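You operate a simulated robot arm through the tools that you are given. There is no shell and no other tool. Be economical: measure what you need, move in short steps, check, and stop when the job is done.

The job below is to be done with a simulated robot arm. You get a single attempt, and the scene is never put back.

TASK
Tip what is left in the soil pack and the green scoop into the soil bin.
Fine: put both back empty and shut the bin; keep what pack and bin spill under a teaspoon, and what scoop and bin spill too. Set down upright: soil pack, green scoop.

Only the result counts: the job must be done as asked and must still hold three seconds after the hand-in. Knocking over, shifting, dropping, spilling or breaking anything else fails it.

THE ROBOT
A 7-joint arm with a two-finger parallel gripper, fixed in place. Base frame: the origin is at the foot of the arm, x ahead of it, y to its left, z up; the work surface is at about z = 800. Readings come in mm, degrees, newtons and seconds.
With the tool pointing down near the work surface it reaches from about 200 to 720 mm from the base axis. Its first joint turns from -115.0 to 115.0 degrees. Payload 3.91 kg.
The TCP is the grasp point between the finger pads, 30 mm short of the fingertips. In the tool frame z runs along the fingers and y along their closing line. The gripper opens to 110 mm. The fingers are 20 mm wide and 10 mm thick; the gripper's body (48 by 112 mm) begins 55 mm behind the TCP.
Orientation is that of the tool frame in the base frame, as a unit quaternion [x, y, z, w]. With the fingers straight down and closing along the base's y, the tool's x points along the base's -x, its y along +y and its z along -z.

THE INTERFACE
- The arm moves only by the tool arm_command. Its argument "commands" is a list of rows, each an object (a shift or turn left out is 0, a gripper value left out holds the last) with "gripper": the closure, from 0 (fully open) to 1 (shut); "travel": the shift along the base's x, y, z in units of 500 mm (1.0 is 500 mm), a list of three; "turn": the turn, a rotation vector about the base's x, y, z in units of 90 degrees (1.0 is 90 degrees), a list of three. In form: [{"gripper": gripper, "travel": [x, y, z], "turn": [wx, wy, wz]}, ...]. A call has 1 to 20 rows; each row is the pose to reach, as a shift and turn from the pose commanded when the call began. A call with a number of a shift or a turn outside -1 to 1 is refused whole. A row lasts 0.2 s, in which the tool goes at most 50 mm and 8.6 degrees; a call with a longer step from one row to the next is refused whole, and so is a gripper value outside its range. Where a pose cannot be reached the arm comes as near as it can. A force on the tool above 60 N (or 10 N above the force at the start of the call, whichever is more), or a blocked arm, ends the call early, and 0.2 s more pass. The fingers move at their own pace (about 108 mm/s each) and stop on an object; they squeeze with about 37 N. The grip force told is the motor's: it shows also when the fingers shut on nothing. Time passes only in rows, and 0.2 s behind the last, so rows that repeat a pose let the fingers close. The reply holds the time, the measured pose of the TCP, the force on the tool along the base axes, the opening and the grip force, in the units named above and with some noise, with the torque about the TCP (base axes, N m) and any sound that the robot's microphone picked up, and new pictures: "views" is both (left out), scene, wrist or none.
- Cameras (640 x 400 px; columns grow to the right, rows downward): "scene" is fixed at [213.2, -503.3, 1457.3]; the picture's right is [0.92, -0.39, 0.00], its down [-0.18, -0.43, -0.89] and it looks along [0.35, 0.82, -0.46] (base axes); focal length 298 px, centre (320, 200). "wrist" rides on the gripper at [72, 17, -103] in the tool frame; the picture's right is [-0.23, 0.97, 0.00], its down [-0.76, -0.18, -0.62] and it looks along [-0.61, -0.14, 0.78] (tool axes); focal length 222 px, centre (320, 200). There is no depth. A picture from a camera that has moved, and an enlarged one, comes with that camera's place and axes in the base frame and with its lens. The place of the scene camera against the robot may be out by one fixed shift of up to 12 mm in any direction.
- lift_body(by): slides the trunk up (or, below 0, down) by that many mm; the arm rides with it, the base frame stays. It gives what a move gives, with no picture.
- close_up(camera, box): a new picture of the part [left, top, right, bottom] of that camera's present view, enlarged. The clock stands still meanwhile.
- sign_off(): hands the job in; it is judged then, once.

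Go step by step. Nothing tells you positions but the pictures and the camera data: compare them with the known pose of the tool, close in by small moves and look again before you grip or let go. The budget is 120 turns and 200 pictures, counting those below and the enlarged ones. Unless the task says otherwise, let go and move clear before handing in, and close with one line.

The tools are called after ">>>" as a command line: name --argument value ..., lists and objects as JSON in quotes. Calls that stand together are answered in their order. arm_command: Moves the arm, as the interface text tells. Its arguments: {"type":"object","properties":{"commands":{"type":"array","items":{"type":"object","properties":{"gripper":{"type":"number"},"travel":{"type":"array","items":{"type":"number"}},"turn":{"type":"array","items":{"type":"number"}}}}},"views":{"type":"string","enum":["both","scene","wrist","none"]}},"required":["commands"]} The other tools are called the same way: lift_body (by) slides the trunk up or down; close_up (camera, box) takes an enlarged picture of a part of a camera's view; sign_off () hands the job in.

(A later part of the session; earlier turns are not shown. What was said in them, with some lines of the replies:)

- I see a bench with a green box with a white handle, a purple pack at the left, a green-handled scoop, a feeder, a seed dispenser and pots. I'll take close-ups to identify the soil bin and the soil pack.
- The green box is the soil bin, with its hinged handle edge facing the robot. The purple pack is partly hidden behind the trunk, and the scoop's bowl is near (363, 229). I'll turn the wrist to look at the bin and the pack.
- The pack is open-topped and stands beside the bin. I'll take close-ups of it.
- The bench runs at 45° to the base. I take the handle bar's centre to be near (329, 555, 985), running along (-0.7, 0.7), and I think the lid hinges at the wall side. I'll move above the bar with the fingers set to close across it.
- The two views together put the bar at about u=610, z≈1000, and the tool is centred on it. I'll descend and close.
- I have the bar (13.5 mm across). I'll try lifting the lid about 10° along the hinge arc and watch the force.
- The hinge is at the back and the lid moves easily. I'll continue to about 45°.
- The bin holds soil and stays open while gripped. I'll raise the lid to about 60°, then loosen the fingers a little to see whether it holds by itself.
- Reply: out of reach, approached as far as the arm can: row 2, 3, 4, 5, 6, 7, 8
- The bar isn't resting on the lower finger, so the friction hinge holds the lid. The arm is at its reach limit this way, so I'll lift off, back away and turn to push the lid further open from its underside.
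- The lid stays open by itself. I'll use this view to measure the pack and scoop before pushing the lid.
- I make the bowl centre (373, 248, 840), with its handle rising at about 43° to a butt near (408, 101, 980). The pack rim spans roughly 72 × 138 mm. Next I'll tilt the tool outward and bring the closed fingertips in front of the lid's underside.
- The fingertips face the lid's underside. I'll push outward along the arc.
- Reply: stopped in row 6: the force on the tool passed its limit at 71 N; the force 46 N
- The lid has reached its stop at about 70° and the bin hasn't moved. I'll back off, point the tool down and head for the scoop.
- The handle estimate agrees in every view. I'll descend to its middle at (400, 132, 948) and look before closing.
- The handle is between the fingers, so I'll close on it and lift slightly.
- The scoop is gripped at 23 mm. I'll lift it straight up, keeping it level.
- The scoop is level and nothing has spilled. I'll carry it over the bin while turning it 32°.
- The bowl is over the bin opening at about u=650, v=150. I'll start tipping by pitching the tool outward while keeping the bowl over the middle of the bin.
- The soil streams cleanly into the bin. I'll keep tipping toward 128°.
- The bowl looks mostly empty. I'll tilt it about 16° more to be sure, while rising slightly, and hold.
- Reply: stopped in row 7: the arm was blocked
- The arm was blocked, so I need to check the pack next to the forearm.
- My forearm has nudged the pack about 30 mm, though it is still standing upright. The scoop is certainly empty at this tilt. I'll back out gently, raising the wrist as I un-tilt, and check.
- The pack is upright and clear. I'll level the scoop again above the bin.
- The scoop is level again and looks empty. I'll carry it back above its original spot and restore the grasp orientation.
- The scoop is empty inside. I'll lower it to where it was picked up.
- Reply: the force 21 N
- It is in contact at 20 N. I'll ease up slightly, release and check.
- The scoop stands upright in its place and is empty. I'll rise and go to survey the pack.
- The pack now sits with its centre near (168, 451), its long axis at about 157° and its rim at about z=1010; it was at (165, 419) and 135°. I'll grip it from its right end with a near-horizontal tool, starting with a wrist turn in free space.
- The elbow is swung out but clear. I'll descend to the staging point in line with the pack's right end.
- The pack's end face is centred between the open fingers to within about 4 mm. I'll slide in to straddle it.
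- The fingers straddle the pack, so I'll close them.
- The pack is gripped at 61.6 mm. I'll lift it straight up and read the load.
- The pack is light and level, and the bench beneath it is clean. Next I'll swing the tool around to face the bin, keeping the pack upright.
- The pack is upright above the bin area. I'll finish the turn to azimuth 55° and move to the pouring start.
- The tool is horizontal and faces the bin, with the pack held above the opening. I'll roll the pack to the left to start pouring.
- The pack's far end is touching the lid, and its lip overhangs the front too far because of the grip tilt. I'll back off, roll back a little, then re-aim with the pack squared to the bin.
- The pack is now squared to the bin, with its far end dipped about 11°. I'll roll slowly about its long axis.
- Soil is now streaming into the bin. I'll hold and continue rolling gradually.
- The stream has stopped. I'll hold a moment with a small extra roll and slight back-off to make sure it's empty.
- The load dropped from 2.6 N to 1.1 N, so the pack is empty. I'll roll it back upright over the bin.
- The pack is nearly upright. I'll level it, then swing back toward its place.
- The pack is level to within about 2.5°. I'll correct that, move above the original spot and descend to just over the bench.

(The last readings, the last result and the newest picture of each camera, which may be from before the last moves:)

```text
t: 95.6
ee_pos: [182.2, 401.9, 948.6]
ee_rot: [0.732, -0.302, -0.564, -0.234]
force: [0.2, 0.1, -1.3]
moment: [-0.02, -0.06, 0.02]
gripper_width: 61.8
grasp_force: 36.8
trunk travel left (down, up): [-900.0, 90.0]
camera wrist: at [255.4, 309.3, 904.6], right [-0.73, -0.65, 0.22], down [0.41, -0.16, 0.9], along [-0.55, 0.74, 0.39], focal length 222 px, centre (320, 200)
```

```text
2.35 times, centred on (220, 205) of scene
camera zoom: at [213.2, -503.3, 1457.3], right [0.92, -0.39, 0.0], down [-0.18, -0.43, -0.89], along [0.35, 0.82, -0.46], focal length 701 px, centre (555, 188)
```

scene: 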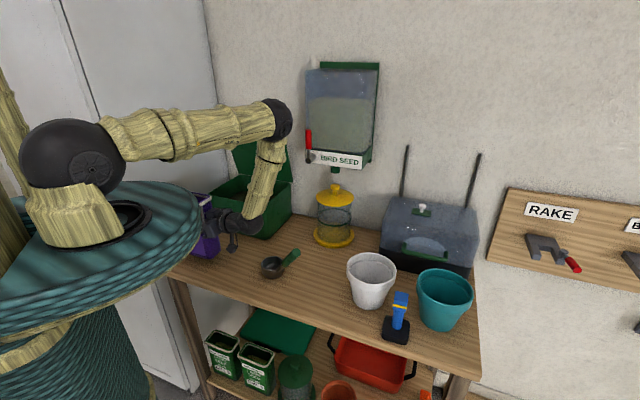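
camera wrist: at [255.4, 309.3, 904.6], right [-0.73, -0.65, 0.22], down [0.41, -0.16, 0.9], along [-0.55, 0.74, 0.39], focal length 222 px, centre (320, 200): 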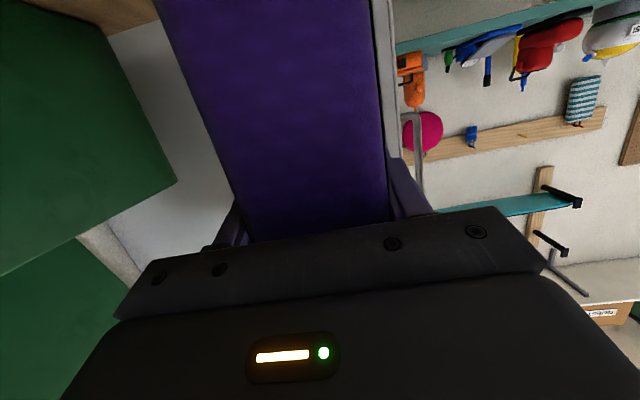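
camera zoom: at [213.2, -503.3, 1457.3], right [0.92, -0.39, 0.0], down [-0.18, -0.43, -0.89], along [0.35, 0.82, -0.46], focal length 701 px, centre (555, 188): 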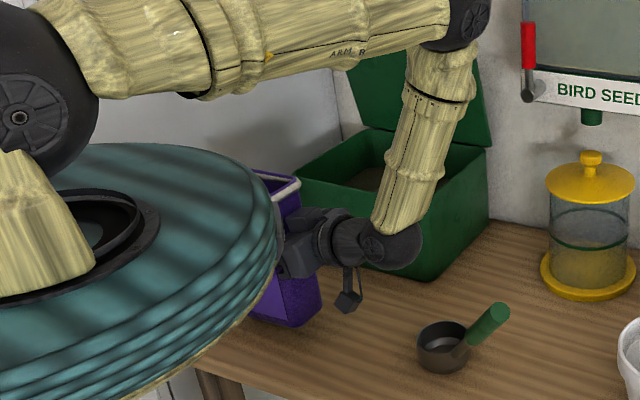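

This matches the original placement in the picture. I'll lower it the last 33 mm gently.

>>> arm_command --commands '[{"travel": [0, 0, -0.025]}, {"travel": [0, 0, -0.045]}, {"travel": [0, 0, -0.056]}, {"travel": [0, 0, -0.062]}, {"travel": [0, 0, -0.065]}, {"travel": [0, 0, -0.066]}]' --views "none"

>>> close_up --camera "scene" --box '[140, 120, 300, 290]'

```text
t: 97.0
ee_pos: [182.3, 401.2, 918.6]
ee_rot: [0.731, -0.301, -0.565, -0.236]
force: [3.1, -2.9, 10.7]
moment: [0.38, 0.24, -0.07]
gripper_width: 61.6
grasp_force: 36.5
trunk travel left (down, up): [-900.0, 90.0]
```

```text
2.35 times, centred on (220, 205) of scene
camera zoom: at [213.2, -503.3, 1457.3], right [0.92, -0.39, 0.0], down [-0.18, -0.43, -0.89], along [0.35, 0.82, -0.46], focal length 701 px, centre (555, 188)
```

zoom: 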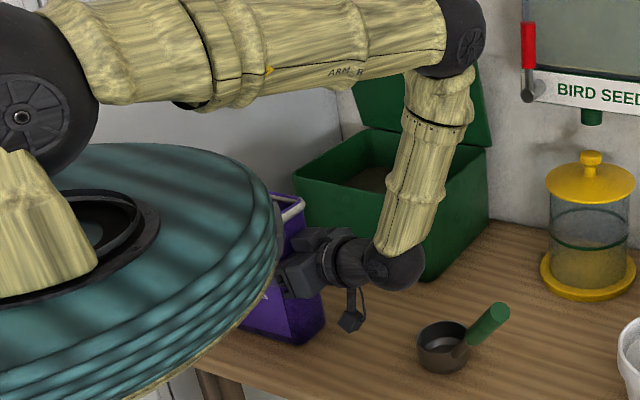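

It is in contact at 11 N. I'll release.

>>> arm_command --commands '[{"travel": [0, 0, 0.002]}, {"gripper": 0.35, "travel": [0, 0, 0.002]}, {"gripper": 0.0, "travel": [0, 0, 0.002]}, {"travel": [0, 0, 0.002]}, {"travel": [0, 0, 0.002]}, {"travel": [0, 0, 0.002]}]' --views "both"

>>> close_up --camera "scene" --box '[140, 120, 300, 290]'

```text
t: 98.4
ee_pos: [182.5, 402.4, 917.2]
ee_rot: [0.731, -0.302, -0.565, -0.235]
force: [-0.5, 0.0, -0.4]
moment: [-0.04, 0.01, 0.0]
gripper_width: 109.9
grasp_force: 0.1
trunk travel left (down, up): [-900.0, 90.0]
camera wrist: at [255.2, 308.2, 873.8], right [-0.73, -0.65, 0.22], down [0.41, -0.16, 0.9], along [-0.55, 0.74, 0.39], focal length 222 px, centre (320, 200)
```

scene: 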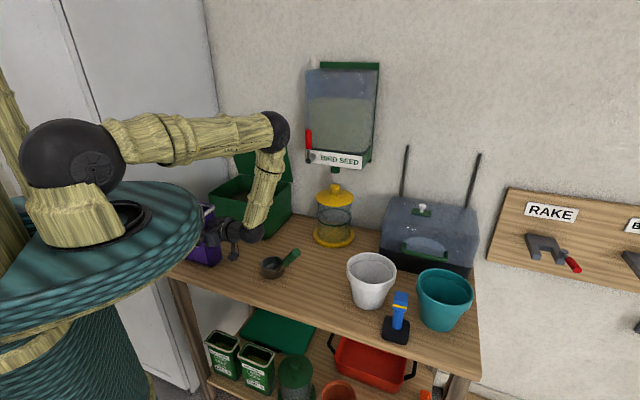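
wrist: 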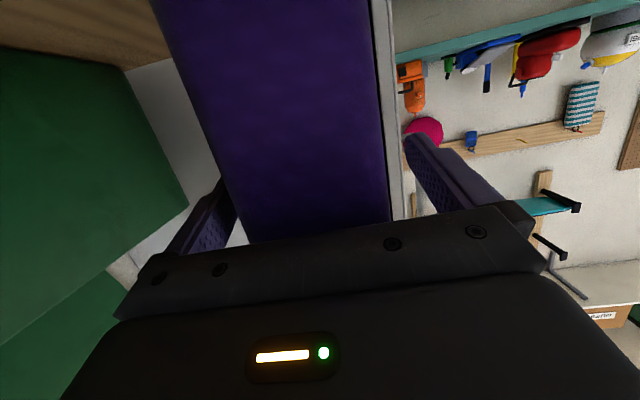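

```text
2.35 times, centred on (220, 205) of scene
camera zoom: at [213.2, -503.3, 1457.3], right [0.92, -0.39, 0.0], down [-0.18, -0.43, -0.89], along [0.35, 0.82, -0.46], focal length 701 px, centre (555, 188)
```

zoom: 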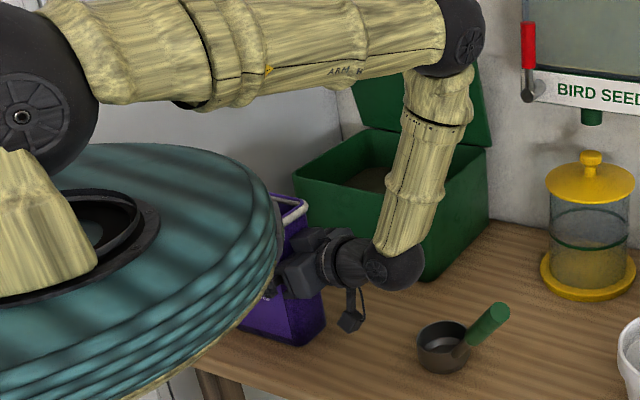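

Released, and the pack stands. I'll back out and then rise clear, avoiding the scoop.

>>> arm_command --commands '[{"travel": [0.02, -0.02, 0.012]}, {"travel": [0.05, -0.05, 0.035]}, {"travel": [0.08, -0.08, 0.075]}, {"travel": [0.105, -0.105, 0.12]}, {"travel": [0.115, -0.11, 0.2]}, {"travel": [0.115, -0.11, 0.28]}, {"travel": [0.115, -0.11, 0.36]}, {"travel": [0.115, -0.11, 0.44]}, {"travel": [0.115, -0.11, 0.5]}]'

>>> close_up --camera "scene" --box '[140, 120, 300, 290]'

```text
t: 100.4
ee_pos: [238.8, 345.6, 1167.7]
ee_rot: [0.732, -0.302, -0.564, -0.234]
force: [0.1, -0.3, -0.3]
moment: [-0.01, 0.0, -0.03]
gripper_width: 110.0
grasp_force: 0.0
trunk travel left (down, up): [-900.0, 90.0]
camera wrist: at [311.8, 251.7, 1123.2], right [-0.73, -0.65, 0.22], down [0.41, -0.16, 0.9], along [-0.55, 0.74, 0.39], focal length 222 px, centre (320, 200)
```

scene: 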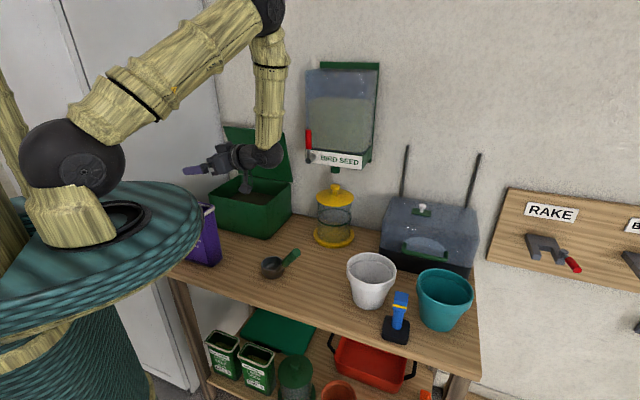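
wrist: 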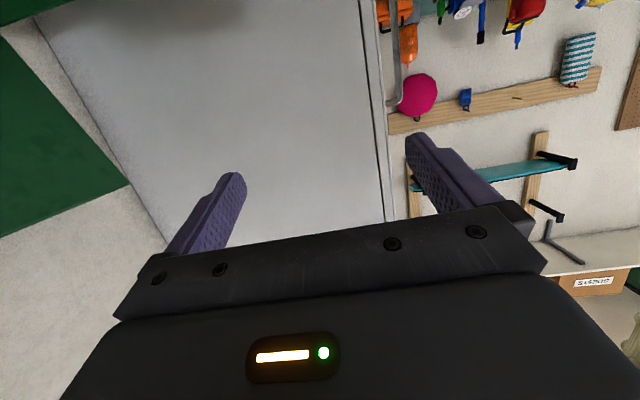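

```text
2.35 times, centred on (220, 205) of scene
camera zoom: at [213.2, -503.3, 1457.3], right [0.92, -0.39, 0.0], down [-0.18, -0.43, -0.89], along [0.35, 0.82, -0.46], focal length 701 px, centre (555, 188)
```

zoom: 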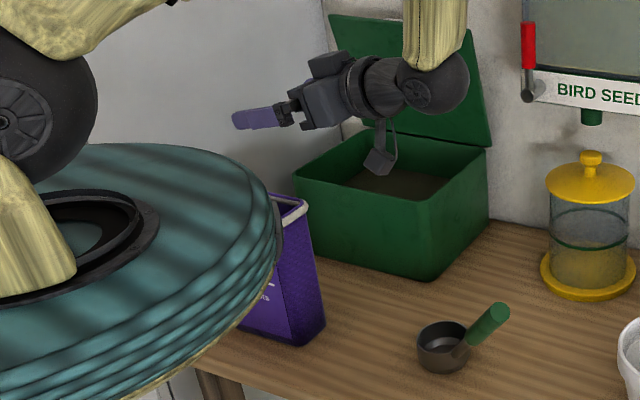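

The pack is back in its original spot, upright and empty. To shut the bin I'll swing around, tilt the closed fingers 45° down and outward, and hook over the lid's right front edge outside the handle.

>>> arm_command --commands '[{"gripper": 1, "travel": [0.02, 0.01, 0.03], "turn": [0, 0, -0.08]}, {"travel": [0.04, 0.02, 0.06], "turn": [0, 0, -0.17]}, {"travel": [0.06, 0.03, 0.09], "turn": [0, 0, -0.26]}, {"travel": [0.08, 0.04, 0.12], "turn": [0, 0, -0.35]}, {"travel": [0.1, 0.06, 0.15], "turn": [0, 0, -0.44]}, {"travel": [0.12, 0.08, 0.18], "turn": [0, 0, -0.53]}, {"travel": [0.14, 0.1, 0.2], "turn": [0, 0, -0.62]}, {"travel": [0.16, 0.12, 0.22], "turn": [0, 0, -0.71]}, {"travel": [0.18, 0.13, 0.24], "turn": [0, 0, -0.8]}, {"travel": [0.2, 0.14, 0.24], "turn": [0, 0, -0.89]}, {"travel": [0.22, 0.15, 0.24], "turn": [0, 0, -0.97]}, {"travel": [0.22, 0.15, 0.24], "turn": [0, 0, -1.0]}]' --views "none"

>>> arm_command --commands '[{"travel": [0.02, 0.03, 0], "turn": [-0.06, 0.06, 0]}, {"travel": [0.05, 0.07, 0], "turn": [-0.12, 0.12, 0]}, {"travel": [0.08, 0.12, 0], "turn": [-0.18, 0.18, 0]}, {"travel": [0.11, 0.17, 0], "turn": [-0.2357, 0.2357, 0]}, {"travel": [0.11, 0.22, 0], "turn": [-0.2357, 0.2357, 0]}, {"travel": [0.11, 0.22, 0], "turn": [-0.2357, 0.2357, 0]}]'

>>> close_up --camera "scene" --box '[180, 60, 340, 240]'

```text
t: 103.0
ee_pos: [349.2, 422.5, 1288.9]
ee_rot: [-0.304, 0.731, 0.232, 0.565]
force: [-0.5, 0.4, -0.4]
moment: [-0.02, 0.01, 0.01]
gripper_width: 0.0
grasp_force: 36.8
trunk travel left (down, up): [-900.0, 90.0]
```

```text
t: 104.4
ee_pos: [404.7, 532.5, 1291.1]
ee_rot: [-0.355, 0.852, 0.148, 0.357]
force: [-0.6, 0.2, -0.1]
moment: [0.01, -0.02, 0.02]
gripper_width: 0.0
grasp_force: 37.3
out of reach, approached as far as the arm can: row 4
trunk travel left (down, up): [-900.0, 90.0]
camera wrist: at [305.5, 458.0, 1311.6], right [-0.58, 0.8, 0.16], down [0.19, -0.06, 0.98], along [0.79, 0.6, -0.12], focal length 222 px, centre (320, 200)
```

scene: 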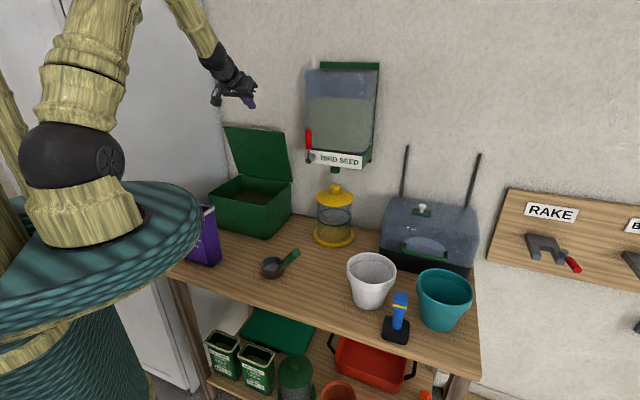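
wrist: 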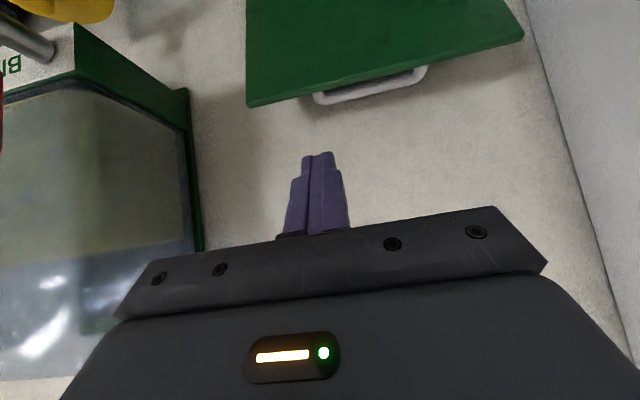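

```text
2.22 times, centred on (260, 150) of scene
camera zoom: at [213.2, -503.3, 1457.3], right [0.92, -0.39, 0.0], down [-0.18, -0.43, -0.89], along [0.35, 0.82, -0.46], focal length 662 px, centre (453, 311)
```

zoom: 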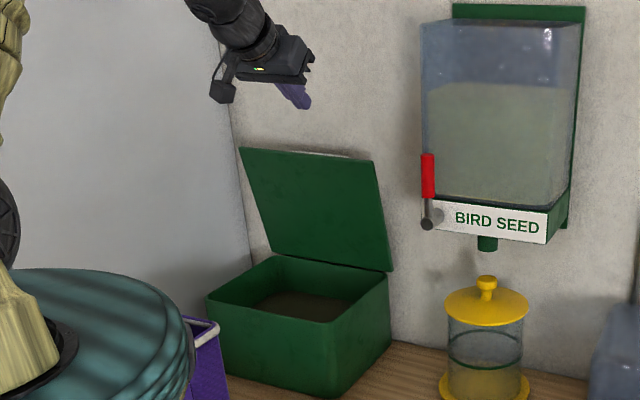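

From this view the lid edge is at u≈743, z≈1178, spanning v=20–285, with the handle starting at v≈87. I'll slide the fingertips over the edge at v≈55.

>>> arm_command --commands '[{"travel": [0.04, 0.005, -0.03]}, {"travel": [0.08, 0.01, -0.07]}, {"travel": [0.12, 0.02, -0.104]}, {"travel": [0.15, 0.05, -0.14]}, {"travel": [0.175, 0.075, -0.18]}, {"travel": [0.2, 0.1, -0.218]}]'

>>> close_up --camera "scene" --box '[200, 80, 320, 200]'

```text
t: 105.8
ee_pos: [505.9, 582.3, 1178.1]
ee_rot: [-0.355, 0.852, 0.147, 0.356]
force: [-0.1, 0.3, -0.7]
moment: [0.04, -0.01, 0.0]
gripper_width: 0.2
grasp_force: 36.9
trunk travel left (down, up): [-900.0, 90.0]
camera wrist: at [407.5, 507.4, 1198.8], right [-0.58, 0.8, 0.16], down [0.19, -0.06, 0.98], along [0.79, 0.6, -0.12], focal length 222 px, centre (320, 200)
```

scene: 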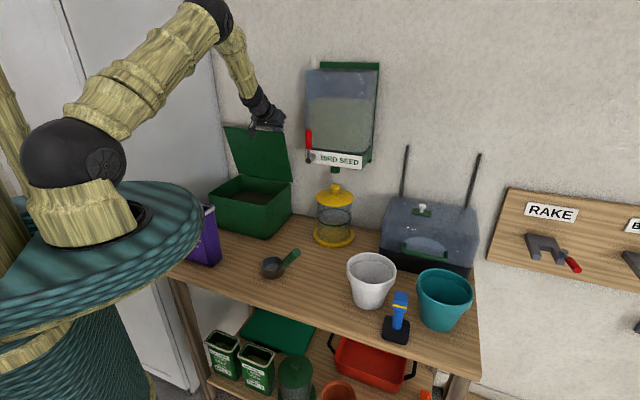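
wrist: 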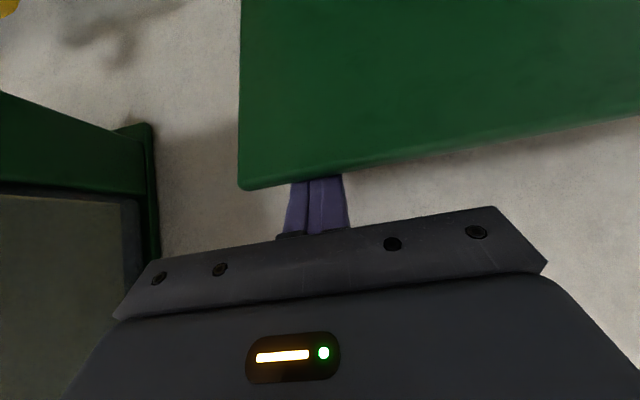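

```text
3.33 times, centred on (260, 140) of scene
camera zoom: at [213.2, -503.3, 1457.3], right [0.92, -0.39, 0.0], down [-0.18, -0.43, -0.89], along [0.35, 0.82, -0.46], focal length 994 px, centre (520, 400)
```

zoom: 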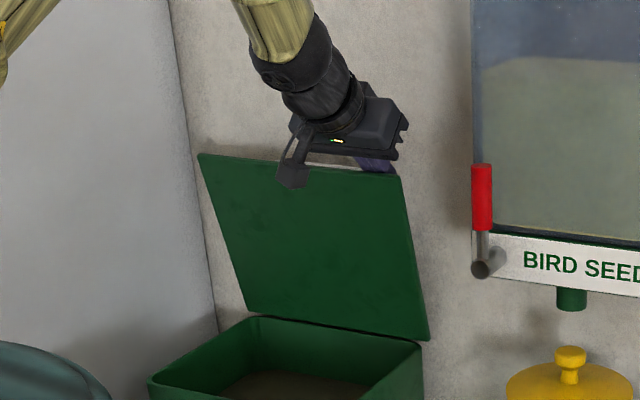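

The fingertips are behind the lid. I'll draw it toward me along its arc.

>>> arm_command --commands '[{"travel": [-0.017, -0.017, -0.024]}, {"travel": [-0.042, -0.042, -0.036]}, {"travel": [-0.081, -0.081, -0.064]}, {"travel": [-0.105, -0.105, -0.086]}, {"travel": [-0.127, -0.127, -0.112]}, {"travel": [-0.148, -0.148, -0.14]}, {"travel": [-0.168, -0.168, -0.17]}, {"travel": [-0.185, -0.185, -0.202]}, {"travel": [-0.202, -0.202, -0.236]}]'

>>> close_up --camera "scene" --box '[180, 90, 320, 250]'

```text
t: 107.8
ee_pos: [404.6, 479.6, 1061.2]
ee_rot: [-0.356, 0.852, 0.148, 0.356]
force: [0.7, 0.1, -0.3]
moment: [0.0, -0.02, -0.02]
gripper_width: 0.0
grasp_force: 37.2
trunk travel left (down, up): [-900.0, 90.0]
camera wrist: at [305.9, 405.6, 1081.6], right [-0.58, 0.8, 0.16], down [0.19, -0.06, 0.98], along [0.79, 0.6, -0.12], focal length 222 px, centre (320, 200)
```

scene: 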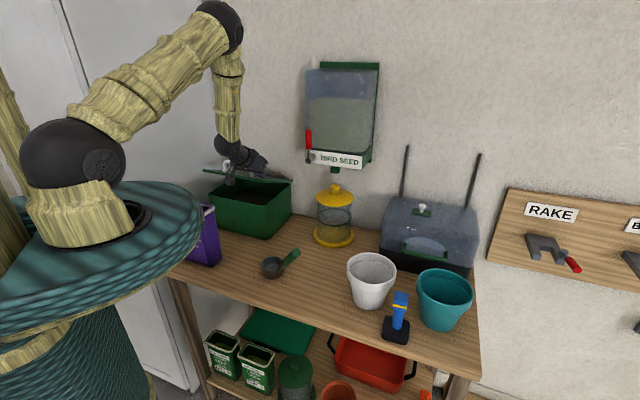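
wrist: 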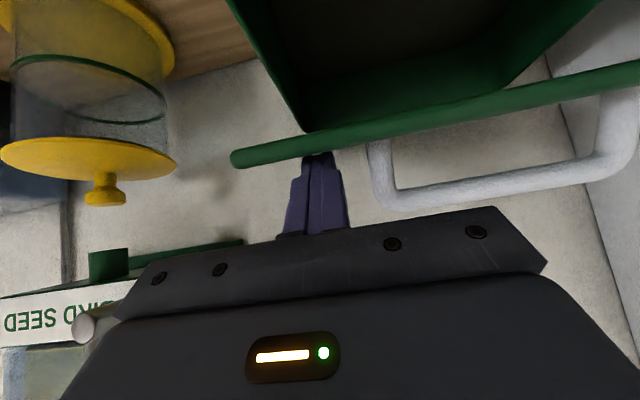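

```text
2.50 times, centred on (250, 170) of scene
camera zoom: at [213.2, -503.3, 1457.3], right [0.92, -0.39, 0.0], down [-0.18, -0.43, -0.89], along [0.35, 0.82, -0.46], focal length 745 px, centre (495, 275)
```

zoom: 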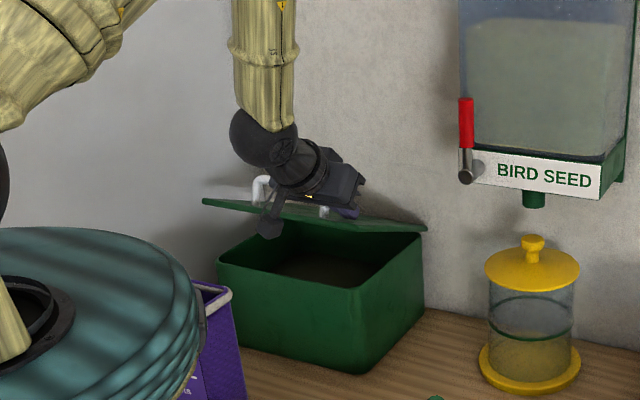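

The lid is now at about 25°. I'll press it down the rest of the way.

>>> arm_command --commands '[{"travel": [-0.005, -0.005, -0.03]}, {"travel": [-0.01, -0.01, -0.06]}, {"travel": [-0.015, -0.015, -0.09]}, {"travel": [-0.018, -0.018, -0.12]}, {"travel": [-0.02, -0.02, -0.14]}, {"travel": [-0.02, -0.02, -0.155]}]'

>>> close_up --camera "scene" --box '[180, 110, 320, 270]'

```text
t: 109.2
ee_pos: [393.1, 469.8, 990.8]
ee_rot: [-0.354, 0.849, 0.15, 0.363]
force: [-4.4, -5.2, 43.3]
moment: [0.27, -0.29, 0.03]
gripper_width: 0.1
grasp_force: 36.9
trunk travel left (down, up): [-900.0, 90.0]
camera wrist: at [294.5, 395.4, 1009.2], right [-0.58, 0.8, 0.16], down [0.18, -0.07, 0.98], along [0.79, 0.6, -0.1], focal length 222 px, centre (320, 200)
```

scene: 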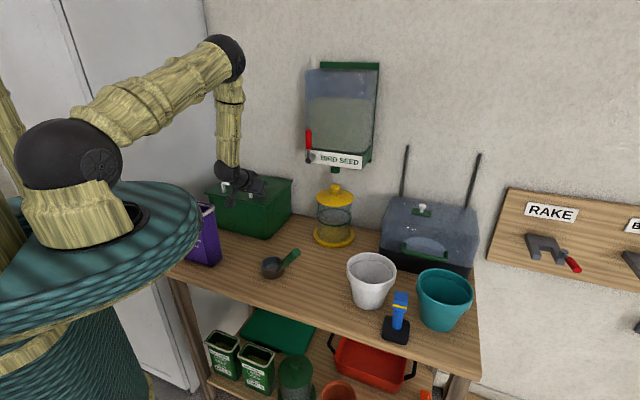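
wrist: 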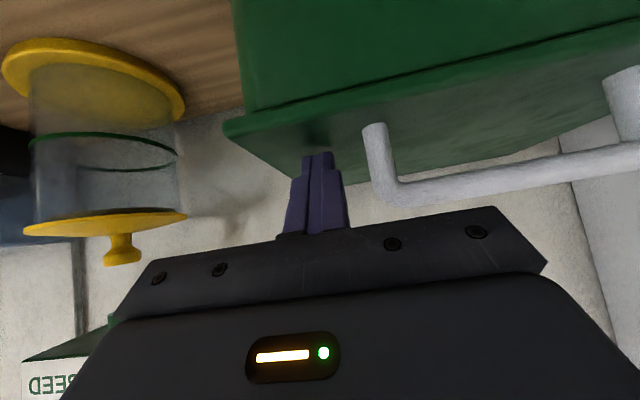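

```text
2.50 times, centred on (250, 190) of scene
camera zoom: at [213.2, -503.3, 1457.3], right [0.92, -0.39, 0.0], down [-0.18, -0.43, -0.89], along [0.35, 0.82, -0.46], focal length 745 px, centre (495, 225)
```

zoom: 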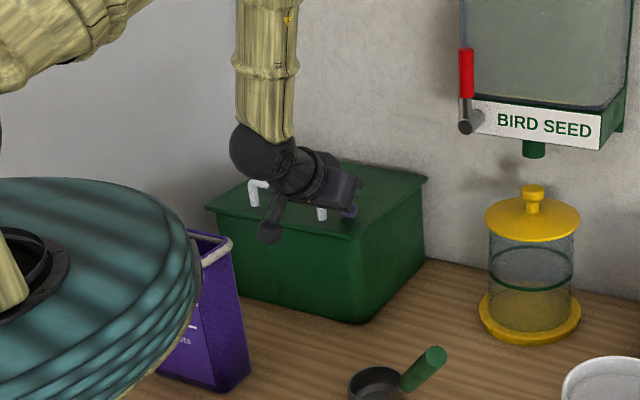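

The lid is down and resisting with 43 N. I'll lift off and verify.

>>> arm_command --commands '[{"travel": [0, 0, 0.03]}, {"travel": [-0.01, -0.01, 0.1]}, {"travel": [-0.04, -0.04, 0.18]}, {"travel": [-0.08, -0.08, 0.26]}, {"travel": [-0.13, -0.13, 0.32]}, {"travel": [-0.18, -0.18, 0.38]}, {"travel": [-0.24, -0.24, 0.42]}, {"travel": [-0.28, -0.28, 0.44]}]'

>>> close_up --camera "scene" --box '[160, 160, 320, 300]'

>>> close_up --camera "wrist" --box '[200, 0, 640, 220]'

```text
t: 111.0
ee_pos: [265.5, 362.9, 1206.9]
ee_rot: [-0.355, 0.852, 0.146, 0.355]
force: [-0.9, -1.2, -0.3]
moment: [0.01, 0.01, -0.01]
gripper_width: 0.0
grasp_force: 36.6
out of reach, approached as far as the arm can: row 7, 8
trunk travel left (down, up): [-900.0, 90.0]
camera wrist: at [167.3, 288.0, 1228.3], right [-0.58, 0.8, 0.16], down [0.19, -0.06, 0.98], along [0.79, 0.6, -0.12], focal length 222 px, centre (320, 200)
```

scene: 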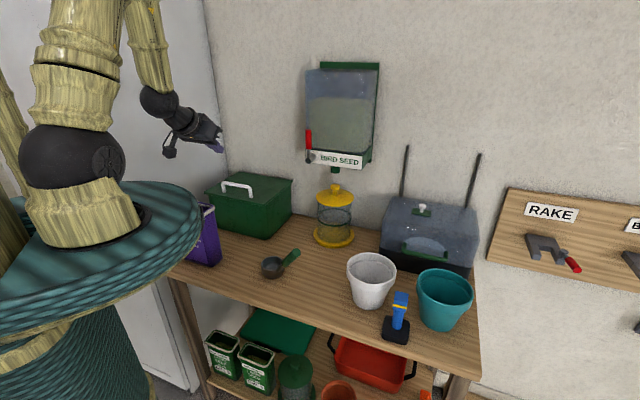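
wrist: 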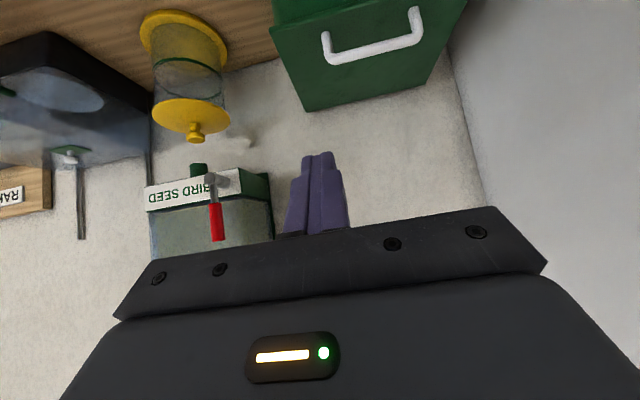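

```text
2.86 times, centred on (240, 230) of scene
camera zoom: at [213.2, -503.3, 1457.3], right [0.92, -0.39, 0.0], down [-0.18, -0.43, -0.89], along [0.35, 0.82, -0.46], focal length 852 px, centre (549, 114)
```

zoom: 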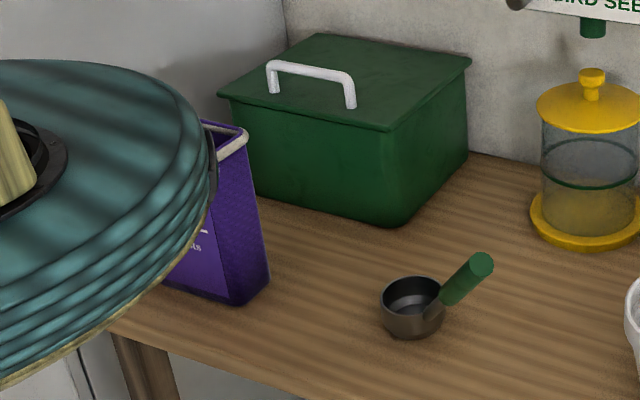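

```text
1.45 times, centred on (420, 110) of wrist
camera zoom: at [167.3, 288.0, 1228.3], right [-0.58, 0.8, 0.16], down [0.19, -0.06, 0.98], along [0.79, 0.6, -0.12], focal length 323 px, centre (174, 331)
```

zoom: 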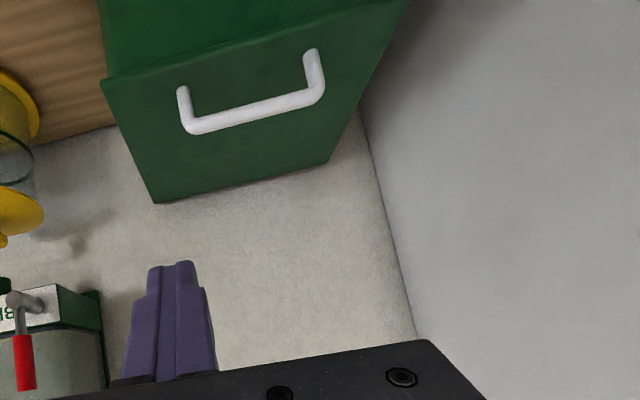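

The bin is shut exactly as at first, and the scoop is in place. One last look into the pack from the earlier vantage point will compare position and confirm it is empty.

>>> arm_command --commands '[{"travel": [0, 0.01, 0.02], "turn": [-0.06, 0.06, 0]}, {"travel": [0, 0.03, 0.02], "turn": [-0.12, 0.12, 0]}, {"travel": [-0.02, 0.06, 0], "turn": [-0.18, 0.18, 0]}, {"travel": [-0.04, 0.09, -0.02], "turn": [-0.24, 0.24, 0]}, {"travel": [-0.06, 0.12, -0.04], "turn": [-0.3, 0.3, 0]}, {"travel": [-0.08, 0.138, -0.056], "turn": [-0.352, 0.352, 0]}, {"travel": [-0.08, 0.138, -0.056], "turn": [-0.352, 0.352, 0]}]'

>>> close_up --camera "wrist" --box '[240, 0, 440, 125]'

```text
t: 112.6
ee_pos: [227.1, 433.8, 1181.4]
ee_rot: [-0.384, 0.923, 0.002, 0.004]
force: [-0.3, 0.7, 0.8]
moment: [0.01, 0.02, 0.0]
gripper_width: 0.0
grasp_force: 37.2
out of reach, approached as far as the arm can: row 3
trunk travel left (down, up): [-900.0, 90.0]
camera wrist: at [164.7, 396.3, 1284.6], right [-0.53, 0.85, 0.0], down [0.66, 0.41, 0.63], along [0.53, 0.34, -0.78], focal length 222 px, centre (320, 200)
```

scene: 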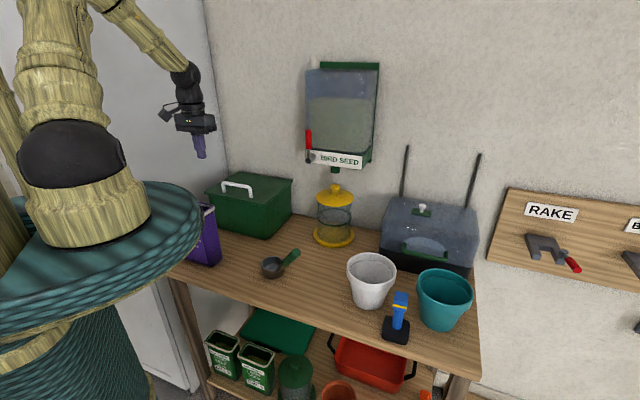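
wrist: 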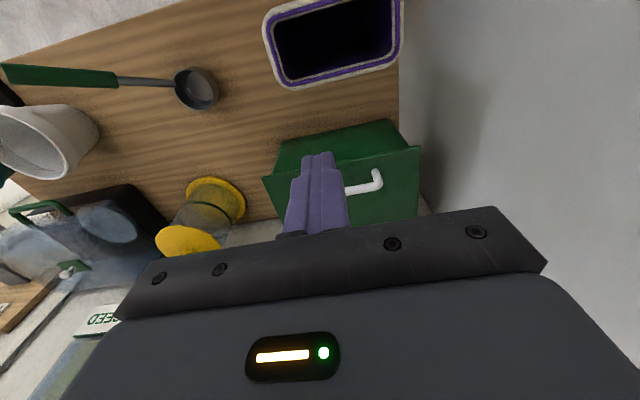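

```text
3.20 times, centred on (340, 62) of wrist
camera zoom: at [164.7, 396.3, 1284.6], right [-0.53, 0.85, 0.0], down [0.66, 0.41, 0.63], along [0.53, 0.34, -0.78], focal length 711 px, centre (256, 640)
```

zoom: 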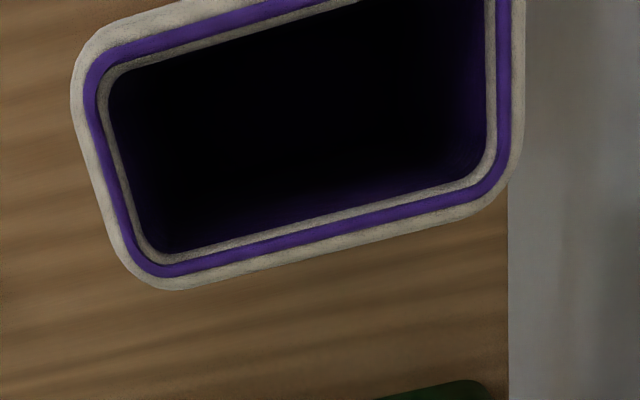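

The pack is empty, upright and within a few millimetres of its original spot. The scoop is empty and back in place, the bin is shut, nothing is spilled on the bench, and the hand is clear, so I'm handing in.

>>> sign_off

```text
The job is handed in.
```

The soil pack and green scoop are emptied into the soil bin and standing upright in their places, within a few millimetres. The bin is shut and I saw no spill. My forearm nudged the pack about 30 mm during the scoop pour; it stayed upright and I set it back.
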